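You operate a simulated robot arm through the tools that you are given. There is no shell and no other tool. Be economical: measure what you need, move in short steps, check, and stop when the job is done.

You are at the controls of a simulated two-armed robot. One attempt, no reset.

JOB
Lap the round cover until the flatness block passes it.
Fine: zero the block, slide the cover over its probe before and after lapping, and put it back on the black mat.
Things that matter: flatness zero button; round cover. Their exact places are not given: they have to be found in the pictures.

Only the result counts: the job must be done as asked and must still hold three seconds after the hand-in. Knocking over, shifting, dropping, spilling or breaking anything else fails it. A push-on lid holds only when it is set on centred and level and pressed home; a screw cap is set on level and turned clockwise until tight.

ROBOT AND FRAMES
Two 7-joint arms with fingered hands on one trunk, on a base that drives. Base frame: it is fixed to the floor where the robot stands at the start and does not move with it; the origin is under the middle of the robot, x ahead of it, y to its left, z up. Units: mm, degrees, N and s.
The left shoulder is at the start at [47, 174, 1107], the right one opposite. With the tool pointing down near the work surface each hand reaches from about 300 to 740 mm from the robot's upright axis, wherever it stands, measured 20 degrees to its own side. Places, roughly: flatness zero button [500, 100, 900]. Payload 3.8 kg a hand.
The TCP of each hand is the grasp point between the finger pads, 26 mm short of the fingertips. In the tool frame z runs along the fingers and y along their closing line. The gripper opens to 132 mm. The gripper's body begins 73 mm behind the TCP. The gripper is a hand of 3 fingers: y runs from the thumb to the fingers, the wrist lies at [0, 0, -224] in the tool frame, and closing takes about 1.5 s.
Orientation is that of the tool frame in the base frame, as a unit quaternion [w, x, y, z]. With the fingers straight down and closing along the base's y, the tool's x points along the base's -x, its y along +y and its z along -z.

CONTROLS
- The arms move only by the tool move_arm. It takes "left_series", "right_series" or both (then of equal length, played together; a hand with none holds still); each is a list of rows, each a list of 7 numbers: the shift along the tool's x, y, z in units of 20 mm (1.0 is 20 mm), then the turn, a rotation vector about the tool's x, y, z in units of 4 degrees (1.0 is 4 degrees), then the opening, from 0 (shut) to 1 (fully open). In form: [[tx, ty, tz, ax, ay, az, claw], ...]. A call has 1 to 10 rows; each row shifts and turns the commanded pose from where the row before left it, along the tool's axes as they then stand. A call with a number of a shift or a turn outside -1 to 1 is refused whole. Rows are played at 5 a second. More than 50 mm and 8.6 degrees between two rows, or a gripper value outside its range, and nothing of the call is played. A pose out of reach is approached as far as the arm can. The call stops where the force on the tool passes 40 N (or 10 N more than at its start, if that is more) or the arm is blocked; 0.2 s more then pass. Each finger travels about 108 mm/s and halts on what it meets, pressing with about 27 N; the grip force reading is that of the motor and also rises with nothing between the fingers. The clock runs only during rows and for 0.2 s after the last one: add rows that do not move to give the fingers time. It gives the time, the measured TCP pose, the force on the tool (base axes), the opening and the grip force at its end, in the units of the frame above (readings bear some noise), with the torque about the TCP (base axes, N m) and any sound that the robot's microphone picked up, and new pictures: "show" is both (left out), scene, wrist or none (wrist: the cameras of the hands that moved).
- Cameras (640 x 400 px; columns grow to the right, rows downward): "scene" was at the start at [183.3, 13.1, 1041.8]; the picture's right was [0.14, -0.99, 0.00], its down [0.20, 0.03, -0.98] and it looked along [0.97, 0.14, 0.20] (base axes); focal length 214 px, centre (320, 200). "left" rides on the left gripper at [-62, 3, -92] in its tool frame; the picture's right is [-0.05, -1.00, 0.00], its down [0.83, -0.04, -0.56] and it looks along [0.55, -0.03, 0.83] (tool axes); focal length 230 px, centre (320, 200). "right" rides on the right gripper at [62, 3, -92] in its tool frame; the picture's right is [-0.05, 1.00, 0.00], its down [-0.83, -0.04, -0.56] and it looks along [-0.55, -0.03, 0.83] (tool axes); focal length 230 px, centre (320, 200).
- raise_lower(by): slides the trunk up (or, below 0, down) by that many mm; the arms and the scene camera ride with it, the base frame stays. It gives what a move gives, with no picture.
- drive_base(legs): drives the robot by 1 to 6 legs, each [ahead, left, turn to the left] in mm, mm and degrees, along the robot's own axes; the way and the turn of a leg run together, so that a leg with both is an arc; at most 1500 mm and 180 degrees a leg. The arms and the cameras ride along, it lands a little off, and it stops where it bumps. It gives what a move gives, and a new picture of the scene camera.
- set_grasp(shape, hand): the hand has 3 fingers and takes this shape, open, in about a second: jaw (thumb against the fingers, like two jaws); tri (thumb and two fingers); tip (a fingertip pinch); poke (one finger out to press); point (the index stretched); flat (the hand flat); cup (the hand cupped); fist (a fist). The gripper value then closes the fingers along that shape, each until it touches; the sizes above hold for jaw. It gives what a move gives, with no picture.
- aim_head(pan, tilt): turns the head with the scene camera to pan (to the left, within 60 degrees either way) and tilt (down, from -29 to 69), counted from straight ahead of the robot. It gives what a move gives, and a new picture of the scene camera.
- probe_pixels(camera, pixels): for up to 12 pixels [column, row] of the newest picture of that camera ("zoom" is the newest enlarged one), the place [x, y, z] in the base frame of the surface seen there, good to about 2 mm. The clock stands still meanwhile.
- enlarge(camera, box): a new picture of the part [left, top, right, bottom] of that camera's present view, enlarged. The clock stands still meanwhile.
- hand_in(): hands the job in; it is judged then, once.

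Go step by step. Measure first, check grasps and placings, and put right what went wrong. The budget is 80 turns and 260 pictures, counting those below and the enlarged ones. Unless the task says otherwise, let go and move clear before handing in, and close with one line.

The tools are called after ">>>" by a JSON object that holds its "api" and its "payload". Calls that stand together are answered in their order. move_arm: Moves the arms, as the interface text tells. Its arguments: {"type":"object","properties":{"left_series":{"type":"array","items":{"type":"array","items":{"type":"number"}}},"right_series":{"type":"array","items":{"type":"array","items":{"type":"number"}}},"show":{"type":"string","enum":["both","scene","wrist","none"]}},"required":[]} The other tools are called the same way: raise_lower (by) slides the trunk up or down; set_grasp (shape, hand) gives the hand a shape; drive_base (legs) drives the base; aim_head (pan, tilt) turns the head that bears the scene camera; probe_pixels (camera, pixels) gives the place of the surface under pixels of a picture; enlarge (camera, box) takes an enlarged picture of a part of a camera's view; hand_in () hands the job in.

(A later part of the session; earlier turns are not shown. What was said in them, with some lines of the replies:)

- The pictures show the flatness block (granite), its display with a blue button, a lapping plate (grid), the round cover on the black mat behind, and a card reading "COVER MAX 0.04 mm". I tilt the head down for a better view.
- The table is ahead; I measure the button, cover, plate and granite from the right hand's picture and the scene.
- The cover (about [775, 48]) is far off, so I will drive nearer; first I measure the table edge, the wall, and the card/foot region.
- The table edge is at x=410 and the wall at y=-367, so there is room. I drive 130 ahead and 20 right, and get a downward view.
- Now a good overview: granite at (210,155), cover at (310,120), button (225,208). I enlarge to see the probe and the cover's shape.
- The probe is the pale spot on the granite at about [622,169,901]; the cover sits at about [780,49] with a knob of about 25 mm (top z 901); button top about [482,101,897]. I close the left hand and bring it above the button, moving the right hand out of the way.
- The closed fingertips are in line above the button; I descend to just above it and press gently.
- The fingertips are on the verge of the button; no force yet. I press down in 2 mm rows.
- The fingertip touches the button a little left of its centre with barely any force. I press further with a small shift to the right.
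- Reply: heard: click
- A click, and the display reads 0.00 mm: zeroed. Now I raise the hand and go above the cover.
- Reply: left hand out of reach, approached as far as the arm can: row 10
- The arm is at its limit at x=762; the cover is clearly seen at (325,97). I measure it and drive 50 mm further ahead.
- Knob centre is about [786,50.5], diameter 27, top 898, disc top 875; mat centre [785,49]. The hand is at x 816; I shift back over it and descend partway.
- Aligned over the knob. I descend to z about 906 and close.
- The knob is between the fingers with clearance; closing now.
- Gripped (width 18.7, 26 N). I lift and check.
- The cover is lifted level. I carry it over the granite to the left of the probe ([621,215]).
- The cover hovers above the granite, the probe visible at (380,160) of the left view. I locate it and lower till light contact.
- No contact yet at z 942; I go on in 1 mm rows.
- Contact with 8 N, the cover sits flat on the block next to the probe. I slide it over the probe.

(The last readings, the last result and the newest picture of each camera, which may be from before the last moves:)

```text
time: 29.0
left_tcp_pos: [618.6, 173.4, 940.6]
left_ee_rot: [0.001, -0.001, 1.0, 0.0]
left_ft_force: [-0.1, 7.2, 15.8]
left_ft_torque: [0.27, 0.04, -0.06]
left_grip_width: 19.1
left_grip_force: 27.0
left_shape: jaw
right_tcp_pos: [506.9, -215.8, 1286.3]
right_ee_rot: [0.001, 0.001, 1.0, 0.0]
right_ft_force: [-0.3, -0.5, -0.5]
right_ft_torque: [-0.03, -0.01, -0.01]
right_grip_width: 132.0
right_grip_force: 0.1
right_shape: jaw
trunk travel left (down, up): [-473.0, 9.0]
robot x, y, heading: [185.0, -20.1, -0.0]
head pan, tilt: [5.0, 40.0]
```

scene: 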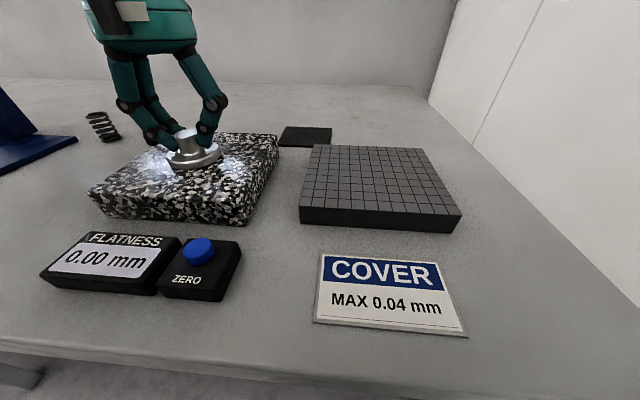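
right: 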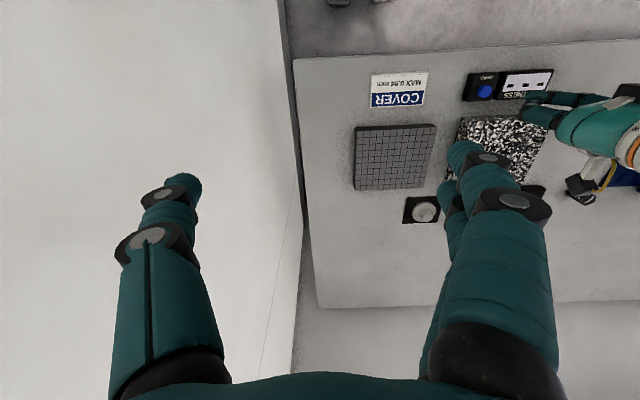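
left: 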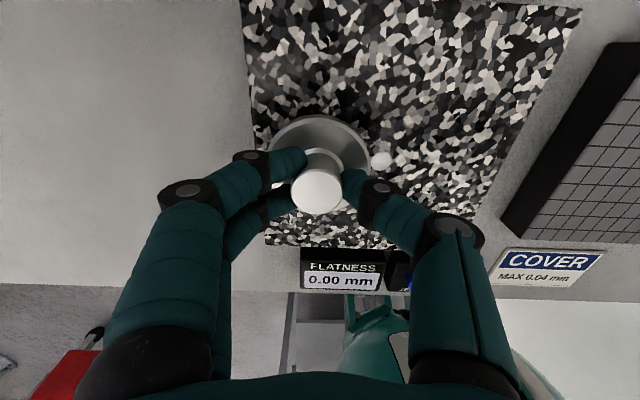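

Still 0.00 with the cover over the probe; I slide on across to the far side and back.

>>> {"api": "move_arm", "payload": {"left_series": [[0, -0.25, -0.02, 0, 0, 0, 0], [0, -0.25, 0, 0, 0, 0, 0], [0, -0.25, 0, 0, 0, 0, 0], [0, -0.25, 0, 0, 0, 0, 0], [0, -0.25, 0, 0, 0, 0, 0], [0, -0.25, 0, 0, 0, 0, 0], [0, -0.25, 0, 0, 0, 0, 0], [0, 0, 0, 0, 0, 0, 0]], "show": "scene"}}

>>> {"api": "enlarge", "payload": {"camera": "scene", "box": [40, 110, 290, 300]}}

```text
time: 30.8
left_tcp_pos: [620.2, 138.7, 940.8]
left_ee_rot: [0.001, 0.0, 1.0, -0.001]
left_ft_force: [0.0, 6.2, 14.3]
left_ft_torque: [0.28, 0.05, 0.0]
left_grip_width: 19.5
left_grip_force: 26.8
left_shape: jaw
right_tcp_pos: [507.1, -216.0, 1285.9]
right_ee_rot: [0.0, 0.0, 1.0, 0.0]
right_ft_force: [-0.1, 0.3, -0.8]
right_ft_torque: [-0.04, 0.0, -0.01]
right_grip_width: 132.0
right_grip_force: 0.0
right_shape: jaw
trunk travel left (down, up): [-473.0, 9.0]
robot x, y, heading: [187.9, -21.9, 0.1]
head pan, tilt: [5.0, 40.0]
```

scene: 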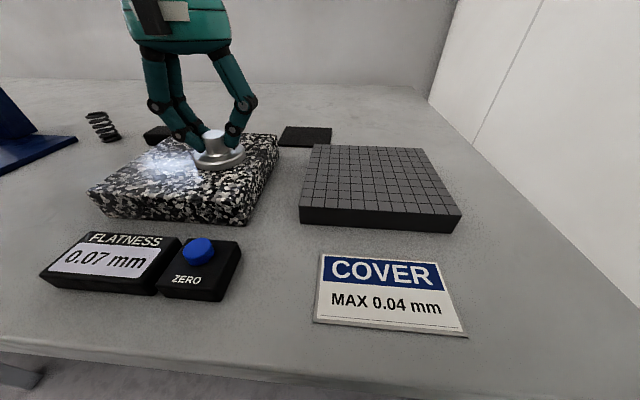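

```text
2.11 times, centred on (165, 205) of scene
```

zoom: 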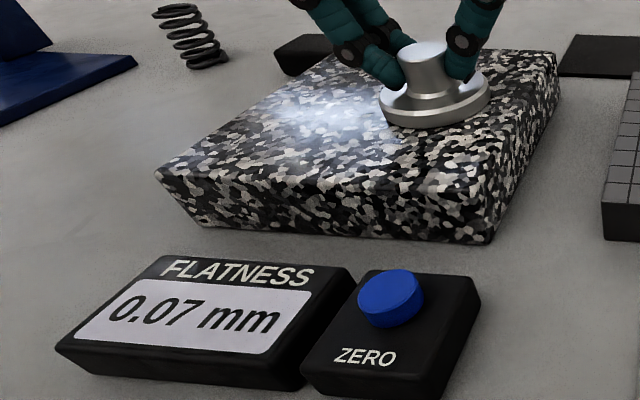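

The block reads 0.07 mm (over the 0.04 limit). Now I lift and carry the cover to the middle of the lapping plate.

>>> {"api": "move_arm", "payload": {"left_series": [[0, 0, -0.8, 0, 0, 0, 0], [0, 0, -0.8, 0, 0, 0, 0], [0, -1, 0, 0, 0, 0, 0], [0, -1, 0, 0, 0, 0, 0], [0, -1, 0, 0, 0, 0, 0], [0, -1, 0, 0, 0, 0, 0], [0, -1, 0, 0, 0, 0, 0], [0, -1, 0, 0, 0, 0, 0], [0, -1, 0, 0, 0, 0, 0], [0, -1, 0, 0, 0, 0, 0]], "show": "none"}}

>>> {"api": "move_arm", "payload": {"left_series": [[-0.2, -1, 0, 0, 0, 0, 0], [0, -0.75, 0, 0, 0, 0, 0], [0, 0, 0.8, 0, 0, 0, 0], [0, 0, 0.7, 0, 0, 0, 0], [0, 0, 0.25, 0, 0, 0, 0], [0, 0, 0, 0, 0, 0, 0]]}}

```text
time: 33.0
left_tcp_pos: [620.6, -23.0, 971.8]
left_ee_rot: [0.0, -0.001, 1.0, -0.001]
left_ft_force: [-0.1, -0.1, -2.1]
left_ft_torque: [0.01, -0.05, 0.02]
left_grip_width: 18.9
left_grip_force: 26.9
left_shape: jaw
right_tcp_pos: [507.3, -218.1, 1287.0]
right_ee_rot: [0.001, 0.001, 1.0, 0.0]
right_ft_force: [-0.2, 0.1, 0.3]
right_ft_torque: [-0.01, 0.01, -0.01]
right_grip_width: 131.9
right_grip_force: 0.0
right_shape: jaw
trunk travel left (down, up): [-473.0, 9.0]
robot x, y, heading: [183.7, -22.4, -0.1]
head pan, tilt: [5.0, 40.0]
```

```text
time: 34.4
left_tcp_pos: [624.6, -56.9, 937.4]
left_ee_rot: [0.0, 0.0, 1.0, -0.002]
left_ft_force: [0.2, 0.3, -2.0]
left_ft_torque: [0.0, 0.01, -0.01]
left_grip_width: 18.9
left_grip_force: 27.4
left_shape: jaw
right_tcp_pos: [507.1, -217.1, 1286.0]
right_ee_rot: [0.0, 0.0, 1.0, 0.0]
right_ft_force: [-0.5, -0.2, 0.3]
right_ft_torque: [0.04, 0.0, 0.02]
right_grip_width: 131.9
right_grip_force: 0.1
right_shape: jaw
trunk travel left (down, up): [-473.0, 9.0]
robot x, y, heading: [182.1, -18.7, 0.4]
head pan, tilt: [5.0, 40.0]
```

scene: 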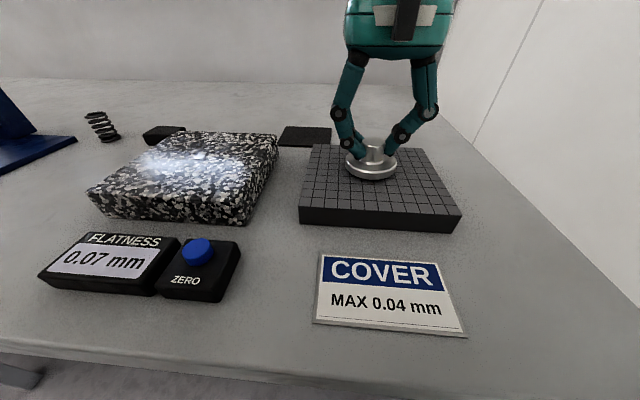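
left: 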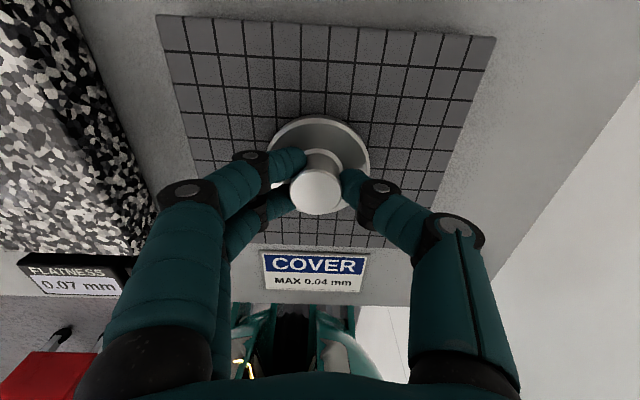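

The cover is over the plate's middle; I lower to contact.

>>> {"api": "move_arm", "payload": {"left_series": [[0, 0, 0.2, 0, 0, 0, 0], [0, 0, 0.05, 0, 0, 0, 0], [0, 0, 0.05, 0, 0, 0, 0], [0, 0, 0, 0, 0, 0, 0]], "show": "none"}}

```text
time: 35.4
left_tcp_pos: [624.7, -57.5, 932.4]
left_ee_rot: [0.001, -0.001, 1.0, 0.0]
left_ft_force: [-0.1, -0.9, 0.5]
left_ft_torque: [0.01, 0.01, 0.0]
left_grip_width: 19.0
left_grip_force: 27.1
left_shape: jaw
right_tcp_pos: [506.4, -216.3, 1285.6]
right_ee_rot: [0.001, 0.0, 1.0, -0.001]
right_ft_force: [1.4, 0.2, 0.4]
right_ft_torque: [0.02, -0.01, 0.02]
right_grip_width: 131.9
right_grip_force: 0.1
right_shape: jaw
trunk travel left (down, up): [-473.0, 9.0]
robot x, y, heading: [188.2, -21.4, -0.2]
head pan, tilt: [5.0, 40.0]
```

Just touching. I press about 1 mm more and run a first circle of 20 mm radius.

>>> {"api": "move_arm", "payload": {"left_series": [[0, 0, 0.06, 0, 0, 0, 0], [1, 0, 0, 0, 0, 0, 0], [-0.293, 0.707, 0, 0, 0, 0, 0], [-0.707, 0.293, 0, 0, 0, 0, 0], [-0.707, -0.293, 0, 0, 0, 0, 0], [-0.293, -0.707, 0, 0, 0, 0, 0], [0.293, -0.707, 0, 0, 0, 0, 0], [0.707, -0.293, 0, 0, 0, 0, 0], [0.707, 0.293, 0, 0, 0, 0, 0], [0.293, 0.707, 0, 0, 0, 0, 0]], "show": "scene"}}

```text
time: 37.6
left_tcp_pos: [603.4, -57.9, 930.7]
left_ee_rot: [0.001, -0.001, 1.0, -0.002]
left_ft_force: [0.9, -2.9, 7.6]
left_ft_torque: [0.01, 0.02, 0.01]
left_grip_width: 19.1
left_grip_force: 26.9
left_shape: jaw
right_tcp_pos: [507.7, -217.6, 1287.1]
right_ee_rot: [0.001, 0.001, 1.0, 0.0]
right_ft_force: [-1.3, -0.3, 0.7]
right_ft_torque: [0.0, -0.02, -0.01]
right_grip_width: 131.9
right_grip_force: 0.0
right_shape: jaw
trunk travel left (down, up): [-473.0, 9.0]
robot x, y, heading: [187.0, -19.3, -0.2]
head pan, tilt: [5.0, 40.0]
```

scene: 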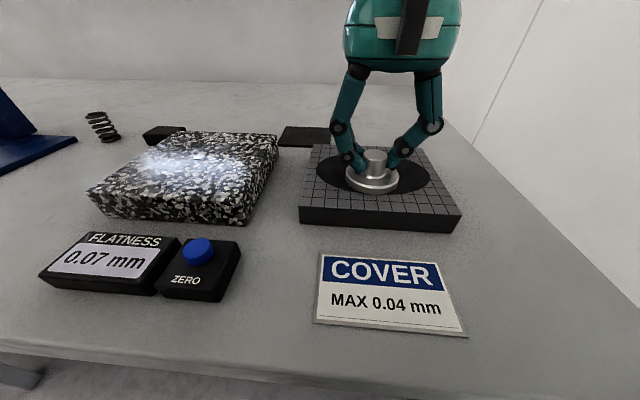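

A dark swept patch shows on the plate, force 7.6 N: lapping works. Three more circles with slightly more pressure, then I re-measure.

>>> {"api": "move_arm", "payload": {"left_series": [[-0.293, 0.707, 0.04, 0, 0, 0, 0], [-0.707, 0.293, 0, 0, 0, 0, 0], [-0.707, -0.293, 0, 0, 0, 0, 0], [-0.293, -0.707, 0, 0, 0, 0, 0], [0.293, -0.707, 0, 0, 0, 0, 0], [0.707, -0.293, 0, 0, 0, 0, 0], [0.707, 0.293, 0, 0, 0, 0, 0], [0.293, 0.707, 0, 0, 0, 0, 0]], "show": "none"}}

>>> {"api": "move_arm", "payload": {"left_series": [[-0.293, 0.707, 0, 0, 0, 0, 0], [-0.707, 0.293, 0, 0, 0, 0, 0], [-0.707, -0.293, 0, 0, 0, 0, 0], [-0.293, -0.707, 0, 0, 0, 0, 0], [0.293, -0.707, 0, 0, 0, 0, 0], [0.707, -0.293, 0, 0, 0, 0, 0], [0.707, 0.293, 0, 0, 0, 0, 0], [0.293, 0.707, 0, 0, 0, 0, 0]], "show": "none"}}

>>> {"api": "move_arm", "payload": {"left_series": [[-0.293, 0.707, 0, 0, 0, 0, 0], [-0.707, 0.293, 0, 0, 0, 0, 0], [-0.707, -0.293, 0, 0, 0, 0, 0], [-0.293, -0.707, 0, 0, 0, 0, 0], [0.293, -0.707, 0, 0, 0, 0, 0], [0.707, -0.293, 0, 0, 0, 0, 0], [0.707, 0.293, 0, 0, 0, 0, 0], [0.293, 0.707, 0, 0, 0, 0, 0]]}}

```text
time: 39.4
left_tcp_pos: [602.5, -58.1, 930.5]
left_ee_rot: [0.001, 0.0, 1.0, -0.001]
left_ft_force: [1.7, -6.3, 15.7]
left_ft_torque: [-0.08, 0.01, -0.03]
left_grip_width: 19.8
left_grip_force: 26.8
left_shape: jaw
right_tcp_pos: [505.6, -218.1, 1286.6]
right_ee_rot: [0.001, 0.001, 1.0, -0.001]
right_ft_force: [0.2, -0.4, -0.9]
right_ft_torque: [-0.01, 0.01, -0.01]
right_grip_width: 131.8
right_grip_force: 0.1
right_shape: jaw
trunk travel left (down, up): [-473.0, 9.0]
robot x, y, heading: [181.8, -17.5, 0.1]
head pan, tilt: [5.0, 40.0]
```

```text
time: 41.2
left_tcp_pos: [605.0, -59.6, 930.3]
left_ee_rot: [0.0, 0.0, 1.0, -0.002]
left_ft_force: [0.4, -3.6, 13.2]
left_ft_torque: [-0.07, 0.01, 0.0]
left_grip_width: 20.1
left_grip_force: 26.4
left_shape: jaw
right_tcp_pos: [508.0, -217.9, 1286.1]
right_ee_rot: [0.001, 0.001, 1.0, 0.0]
right_ft_force: [-0.8, -0.4, 0.3]
right_ft_torque: [0.04, 0.01, 0.01]
right_grip_width: 132.0
right_grip_force: 0.0
right_shape: jaw
trunk travel left (down, up): [-473.0, 9.0]
robot x, y, heading: [185.3, -20.4, 0.0]
head pan, tilt: [5.0, 40.0]
```

```text
time: 43.0
left_tcp_pos: [603.9, -57.3, 930.2]
left_ee_rot: [0.001, 0.0, 1.0, -0.001]
left_ft_force: [0.8, -3.7, 11.2]
left_ft_torque: [-0.07, 0.03, 0.0]
left_grip_width: 19.8
left_grip_force: 27.0
left_shape: jaw
right_tcp_pos: [505.9, -217.7, 1286.3]
right_ee_rot: [0.001, 0.001, 1.0, 0.0]
right_ft_force: [1.2, -0.3, -0.2]
right_ft_torque: [0.02, 0.02, 0.02]
right_grip_width: 131.8
right_grip_force: 0.0
right_shape: jaw
trunk travel left (down, up): [-473.0, 9.0]
robot x, y, heading: [186.0, -17.4, -0.1]
head pan, tilt: [5.0, 40.0]
```

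scene: 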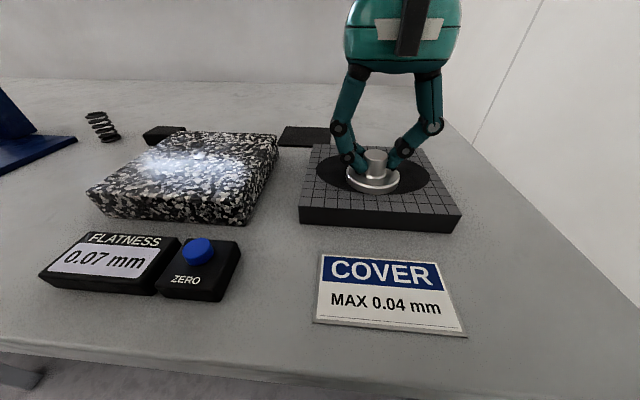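
left: 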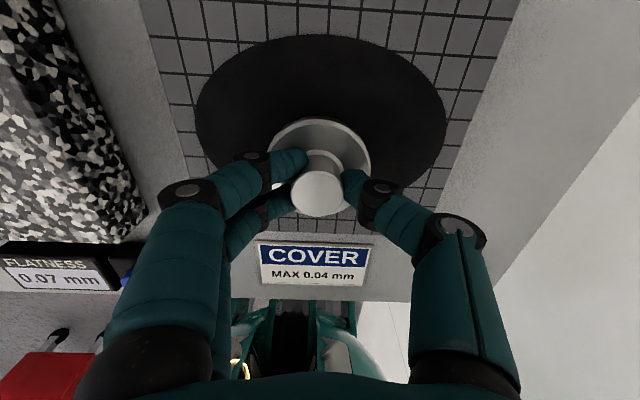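

Four circles done. I carry the cover back to the granite's right side ([620,128]) for a re-measurement.

>>> {"api": "move_arm", "payload": {"left_series": [[0, 0, -1, 0, 0, 0, 0], [0, 0, -1, 0, 0, 0, 0], [-0.1, 1, 0, 0, 0, 0, 0], [-0.1, 1, 0, 0, 0, 0, 0], [-0.1, 1, 0, 0, 0, 0, 0], [-0.1, 1, 0, 0, 0, 0, 0], [-0.1, 1, 0, 0, 0, 0, 0], [-0.1, 1, 0, 0, 0, 0, 0], [-0.1, 1, 0, 0, 0, 0, 0], [-0.1, 1, 0, 0, 0, 0, 0]], "show": "none"}}

>>> {"api": "move_arm", "payload": {"left_series": [[0, 1, 0, 0, 0, 0, 0], [0, 0.3, 0, 0, 0, 0, 0], [0, 0, 0.8, 0, 0, 0, 0], [0, 0, 0.4, 0, 0, 0, 0], [0, 0, 0, 0, 0, 0, 0]]}}

```text
time: 45.2
left_tcp_pos: [619.1, 103.4, 970.8]
left_ee_rot: [0.001, -0.001, 1.0, -0.001]
left_ft_force: [-0.5, -0.1, -1.5]
left_ft_torque: [-0.04, -0.04, 0.02]
left_grip_width: 19.6
left_grip_force: 26.9
left_shape: jaw
right_tcp_pos: [507.7, -217.0, 1285.9]
right_ee_rot: [0.001, 0.001, 1.0, 0.0]
right_ft_force: [-0.2, -0.1, -0.1]
right_ft_torque: [-0.01, -0.02, -0.03]
right_grip_width: 131.7
right_grip_force: 0.0
right_shape: jaw
trunk travel left (down, up): [-473.0, 9.0]
robot x, y, heading: [184.7, -19.3, 0.1]
head pan, tilt: [5.0, 40.0]
```

```text
time: 46.4
left_tcp_pos: [619.6, 128.5, 946.0]
left_ee_rot: [0.0, -0.001, 1.0, -0.001]
left_ft_force: [0.7, 0.0, -0.8]
left_ft_torque: [0.0, -0.01, -0.01]
left_grip_width: 19.4
left_grip_force: 27.1
left_shape: jaw
right_tcp_pos: [506.5, -217.9, 1286.2]
right_ee_rot: [0.001, 0.0, 1.0, 0.0]
right_ft_force: [0.0, 0.4, -0.4]
right_ft_torque: [0.0, -0.02, 0.01]
right_grip_width: 131.9
right_grip_force: 0.1
right_shape: jaw
trunk travel left (down, up): [-473.0, 9.0]
robot x, y, heading: [181.4, -22.0, 0.1]
head pan, tilt: [5.0, 40.0]
```

scene: 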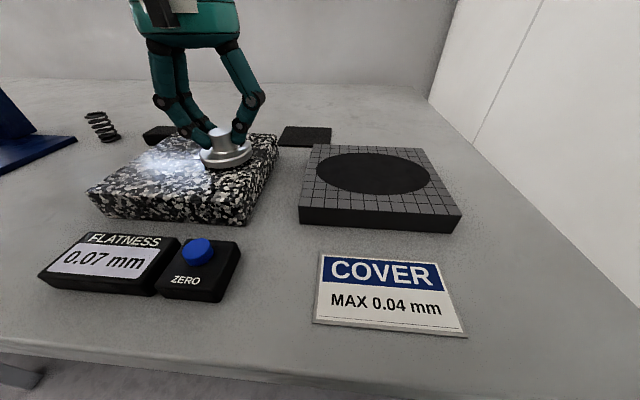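
left: 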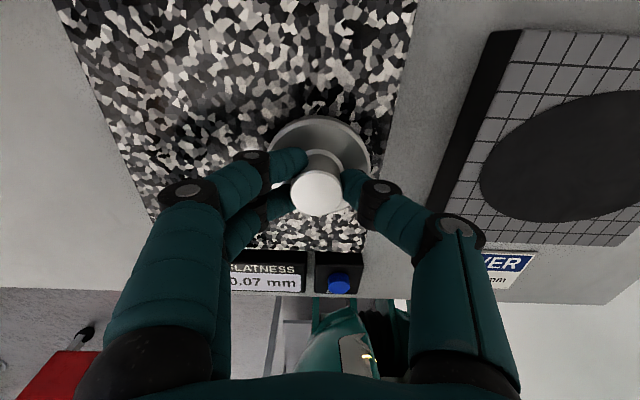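

The lap patch is uniform. I lower to contact and slide across the probe to the left.

>>> {"api": "move_arm", "payload": {"left_series": [[0, 0, 0.15, 0, 0, 0, 0], [0, 0, 0.06, 0, 0, 0, 0], [0, 0, 0.05, 0, 0, 0, 0], [0, 0, 0, 0, 0, 0, 0]], "show": "none"}}

```text
time: 47.4
left_tcp_pos: [620.7, 128.3, 940.9]
left_ee_rot: [0.001, -0.001, 1.0, -0.001]
left_ft_force: [-0.5, -1.7, 2.0]
left_ft_torque: [0.05, 0.0, -0.01]
left_grip_width: 19.3
left_grip_force: 27.2
left_shape: jaw
right_tcp_pos: [507.1, -218.0, 1286.4]
right_ee_rot: [0.001, 0.001, 1.0, 0.001]
right_ft_force: [-0.1, -1.2, 1.0]
right_ft_torque: [-0.02, -0.02, -0.01]
right_grip_width: 132.0
right_grip_force: 0.0
right_shape: jaw
trunk travel left (down, up): [-473.0, 9.0]
robot x, y, heading: [182.4, -16.5, -0.0]
head pan, tilt: [5.0, 40.0]
```

>>> {"api": "move_arm", "payload": {"left_series": [[0, 0, 0.05, 0, 0, 0, 0], [0, 0.4, 0, 0, 0, 0, 0], [0, 0.4, 0, 0, 0, 0, 0], [0, 0.4, 0, 0, 0, 0, 0], [0, 0.4, 0, 0, 0, 0, 0], [0, 0.4, 0, 0, 0, 0, 0], [0, 0.4, 0, 0, 0, 0, 0], [0, 0.4, 0, 0, 0, 0, 0], [0, 0.4, 0, 0, 0, 0, 0], [0, 0.4, 0, 0, 0, 0, 0]], "show": "scene"}}

>>> {"api": "enlarge", "payload": {"camera": "scene", "box": [40, 110, 290, 300]}}

```text
time: 49.6
left_tcp_pos: [620.8, 200.9, 940.4]
left_ee_rot: [0.001, 0.0, 1.0, -0.001]
left_ft_force: [0.4, -6.1, 14.2]
left_ft_torque: [-0.11, 0.01, 0.0]
left_grip_width: 19.6
left_grip_force: 26.5
left_shape: jaw
right_tcp_pos: [505.9, -218.0, 1285.4]
right_ee_rot: [0.001, 0.001, 1.0, 0.0]
right_ft_force: [0.9, 0.0, -0.5]
right_ft_torque: [0.0, -0.01, 0.02]
right_grip_width: 131.9
right_grip_force: 0.0
right_shape: jaw
trunk travel left (down, up): [-473.0, 9.0]
robot x, y, heading: [186.6, -19.0, -0.2]
head pan, tilt: [5.0, 40.0]
```

scene: 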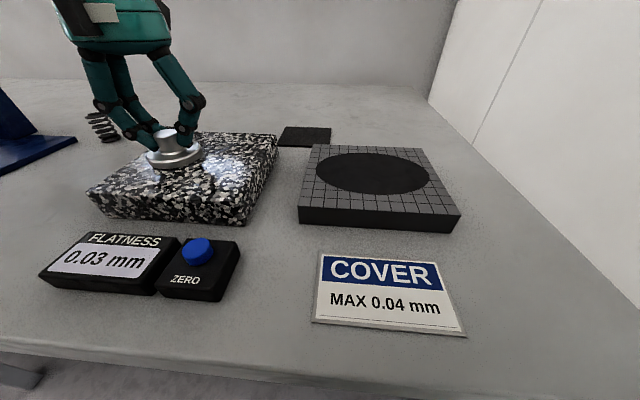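

```text
2.11 times, centred on (165, 205) of scene
```

zoom: 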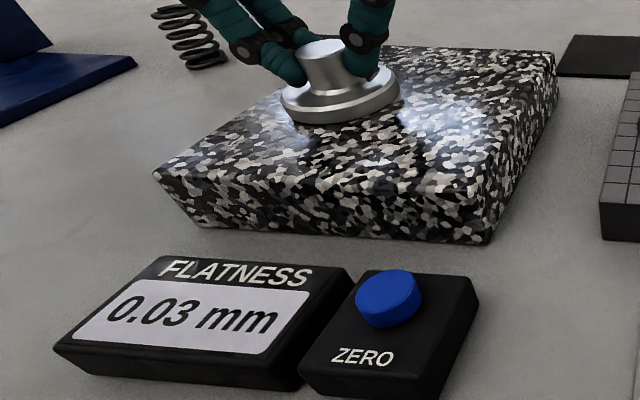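

The block now reads 0.03 mm, within 0.04: passed. I lift and carry the cover back over the mat.

>>> {"api": "move_arm", "payload": {"left_series": [[0, 0, -1, 0, 0, 0, 0], [0, 0, -1, 0, 0, 0, 0], [-1, -0.95, 0, 0, 0, 0, 0], [-1, -0.95, 0, 0, 0, 0, 0], [-1, -0.95, 0, 0, 0, 0, 0], [-1, -0.95, 0, 0, 0, 0, 0], [-1, -0.95, 0, 0, 0, 0, 0], [-1, -0.95, 0, 0, 0, 0, 0], [-1, -0.95, 0, 0, 0, 0, 0], [-1, -0.95, 0, 0, 0, 0, 0]], "show": "none"}}

>>> {"api": "move_arm", "payload": {"left_series": [[-0.25, 0, 0, 0, 0, 0, 0], [0, 0, 0.8, 0, 0, 0, 0], [0, 0, 0.8, 0, 0, 0, 0], [0, 0, 0.8, 0, 0, 0, 0], [0, 0, 0, 0, 0, 0, 0]]}}

```text
time: 51.8
left_tcp_pos: [781.0, 48.7, 978.9]
left_ee_rot: [0.0, 0.0, 1.0, 0.0]
left_ft_force: [-0.3, -0.7, -1.2]
left_ft_torque: [-0.02, 0.04, -0.01]
left_grip_width: 19.2
left_grip_force: 26.5
left_shape: jaw
right_tcp_pos: [507.5, -219.1, 1286.3]
right_ee_rot: [0.001, 0.0, 1.0, 0.0]
right_ft_force: [0.4, -0.4, 0.0]
right_ft_torque: [0.02, 0.01, 0.03]
right_grip_width: 131.8
right_grip_force: 0.1
right_shape: jaw
trunk travel left (down, up): [-473.0, 9.0]
robot x, y, heading: [185.0, -23.7, -0.1]
head pan, tilt: [5.0, 40.0]
```

```text
time: 53.0
left_tcp_pos: [785.7, 49.0, 930.4]
left_ee_rot: [0.0, -0.002, 1.0, -0.001]
left_ft_force: [-0.1, 0.2, -0.6]
left_ft_torque: [0.02, -0.01, 0.03]
left_grip_width: 19.3
left_grip_force: 27.2
left_shape: jaw
right_tcp_pos: [506.9, -217.5, 1286.5]
right_ee_rot: [0.001, 0.001, 1.0, 0.001]
right_ft_force: [0.3, 0.2, 0.1]
right_ft_torque: [0.02, 0.0, 0.03]
right_grip_width: 132.0
right_grip_force: 0.1
right_shape: jaw
trunk travel left (down, up): [-473.0, 9.0]
robot x, y, heading: [183.4, -22.1, 0.1]
head pan, tilt: [5.0, 40.0]
```

scene: 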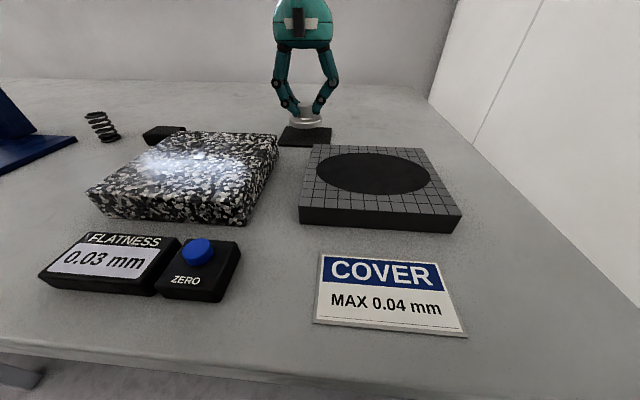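
left: 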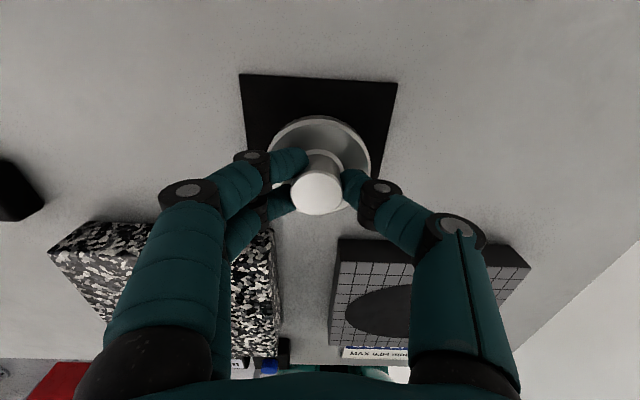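

Over the mat's middle. I lower to near contact.

>>> {"api": "move_arm", "payload": {"left_series": [[0, 0, 0.6, 0, 0, 0, 0], [0, 0, 0.4, 0, 0, 0, 0], [0, 0, 0.1, 0, 0, 0, 0], [0, 0, 0.05, 0, 0, 0, 0], [0, 0, 0.05, 0, 0, 0, 0], [0, 0, 0, 0, 0, 0, 0]], "show": "none"}}

```text
time: 54.4
left_tcp_pos: [785.2, 49.4, 907.1]
left_ee_rot: [0.0, -0.001, 1.0, -0.001]
left_ft_force: [-0.3, -0.1, -1.4]
left_ft_torque: [-0.02, 0.0, 0.01]
left_grip_width: 19.5
left_grip_force: 27.0
left_shape: jaw
right_tcp_pos: [506.9, -216.8, 1286.0]
right_ee_rot: [0.001, 0.0, 1.0, 0.0]
right_ft_force: [-0.3, -0.8, 0.3]
right_ft_torque: [0.02, 0.01, 0.02]
right_grip_width: 131.9
right_grip_force: 0.0
right_shape: jaw
trunk travel left (down, up): [-473.0, 9.0]
robot x, y, heading: [185.3, -18.8, -0.1]
head pan, tilt: [5.0, 40.0]
```

>>> {"api": "move_arm", "payload": {"left_series": [[0, 0, 0.05, 0, 0, 0, 0], [0, 0, 0.05, 0, 0, 0, 0], [0, 0, 0, 0, 0, 0, 0]], "show": "none"}}

```text
time: 55.2
left_tcp_pos: [785.2, 48.9, 905.2]
left_ee_rot: [0.001, -0.001, 1.0, -0.001]
left_ft_force: [-0.5, 0.5, -1.6]
left_ft_torque: [0.04, -0.01, -0.04]
left_grip_width: 19.3
left_grip_force: 26.8
left_shape: jaw
right_tcp_pos: [506.5, -216.7, 1285.5]
right_ee_rot: [0.0, 0.001, 1.0, 0.0]
right_ft_force: [0.1, -1.2, -1.0]
right_ft_torque: [0.01, 0.0, 0.02]
right_grip_width: 131.9
right_grip_force: 0.1
right_shape: jaw
trunk travel left (down, up): [-473.0, 9.0]
robot x, y, heading: [183.3, -21.3, 0.1]
head pan, tilt: [5.0, 40.0]
```

>>> {"api": "move_arm", "payload": {"left_series": [[0, 0, 0.05, 0, 0, 0, 0], [0, 0, 0.04, 0, 0, 0, 0], [0, 0, 0, 0, 0, 0, 0]], "show": "none"}}

```text
time: 56.0
left_tcp_pos: [784.6, 48.7, 905.2]
left_ee_rot: [0.001, -0.001, 1.0, -0.001]
left_ft_force: [-0.4, -0.9, 3.6]
left_ft_torque: [0.05, 0.0, 0.02]
left_grip_width: 19.3
left_grip_force: 27.1
left_shape: jaw
right_tcp_pos: [507.7, -217.4, 1285.7]
right_ee_rot: [0.001, 0.001, 1.0, 0.0]
right_ft_force: [-0.1, 0.8, -1.0]
right_ft_torque: [-0.01, 0.0, 0.03]
right_grip_width: 132.0
right_grip_force: 0.0
right_shape: jaw
trunk travel left (down, up): [-473.0, 9.0]
robot x, y, heading: [184.3, -17.9, -0.0]
head pan, tilt: [5.0, 40.0]
```

The cover rests on the mat (3.6 N). I open and rise clear.

>>> {"api": "move_arm", "payload": {"left_series": [[0, 0, 0, 0, 0, 0, 0.3], [0, 0, 0, 0, 0, 0, 0.5], [0, 0, 0, 0, 0, 0, 0.5], [0, 0, 0, 0, 0, 0, 0.5], [0, 0, -0.5, 0, 0, 0, 0.5], [0, 0, -1, 0, 0, 0, 0.5], [0, 0, -1, 0, 0, 0, 0.5], [0, 0, -1, 0, 0, 0, 0.5], [0, 0, -1, 0, 0, 0, 0.5], [0, 0, -1, 0, 0, 0, 0.5]]}}

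>>> {"api": "enlarge", "payload": {"camera": "scene", "box": [40, 90, 480, 340]}}

```text
time: 58.2
left_tcp_pos: [785.5, 49.4, 1014.7]
left_ee_rot: [0.0, 0.0, 1.0, 0.0]
left_ft_force: [0.5, 0.8, -0.3]
left_ft_torque: [-0.01, 0.01, -0.01]
left_grip_width: 65.4
left_grip_force: 0.1
left_shape: jaw
right_tcp_pos: [506.1, -218.3, 1287.3]
right_ee_rot: [0.0, 0.001, 1.0, 0.0]
right_ft_force: [0.1, -1.0, -0.7]
right_ft_torque: [0.02, 0.01, 0.01]
right_grip_width: 132.0
right_grip_force: 0.1
right_shape: jaw
trunk travel left (down, up): [-473.0, 9.0]
robot x, y, heading: [184.6, -21.6, -0.1]
head pan, tilt: [5.0, 40.0]
```

scene: 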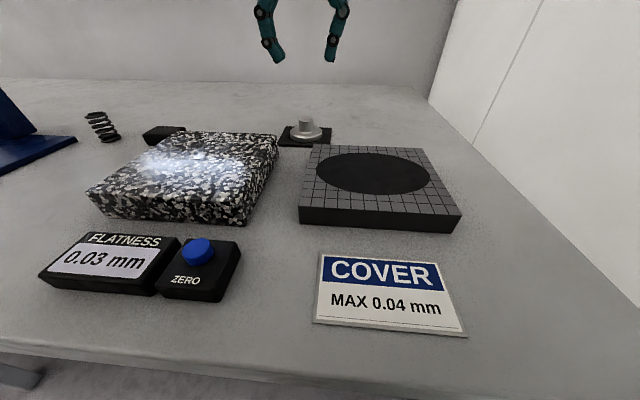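
left: 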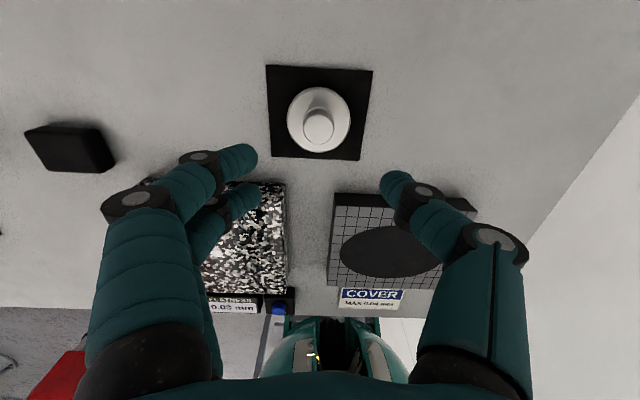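

```text
1.45 times, centred on (260, 215) of scene
```

zoom: 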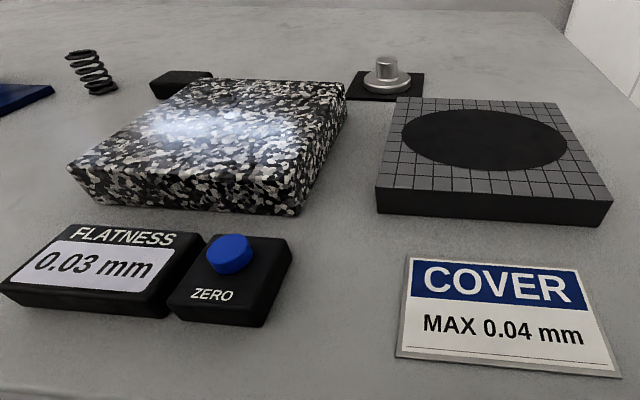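

The cover stands centred on the black mat, the display reads 0.03 mm, the hand is clear, and everything else is where it was. I hand in.

>>> {"api": "hand_in", "payload": {}}

```text
The job is handed in.
```

I zeroed the block, measured the cover at 0.07 mm, and lapped it. It then read 0.03 mm, inside the 0.04 mm limit, and it is back on the black mat with the job handed in.
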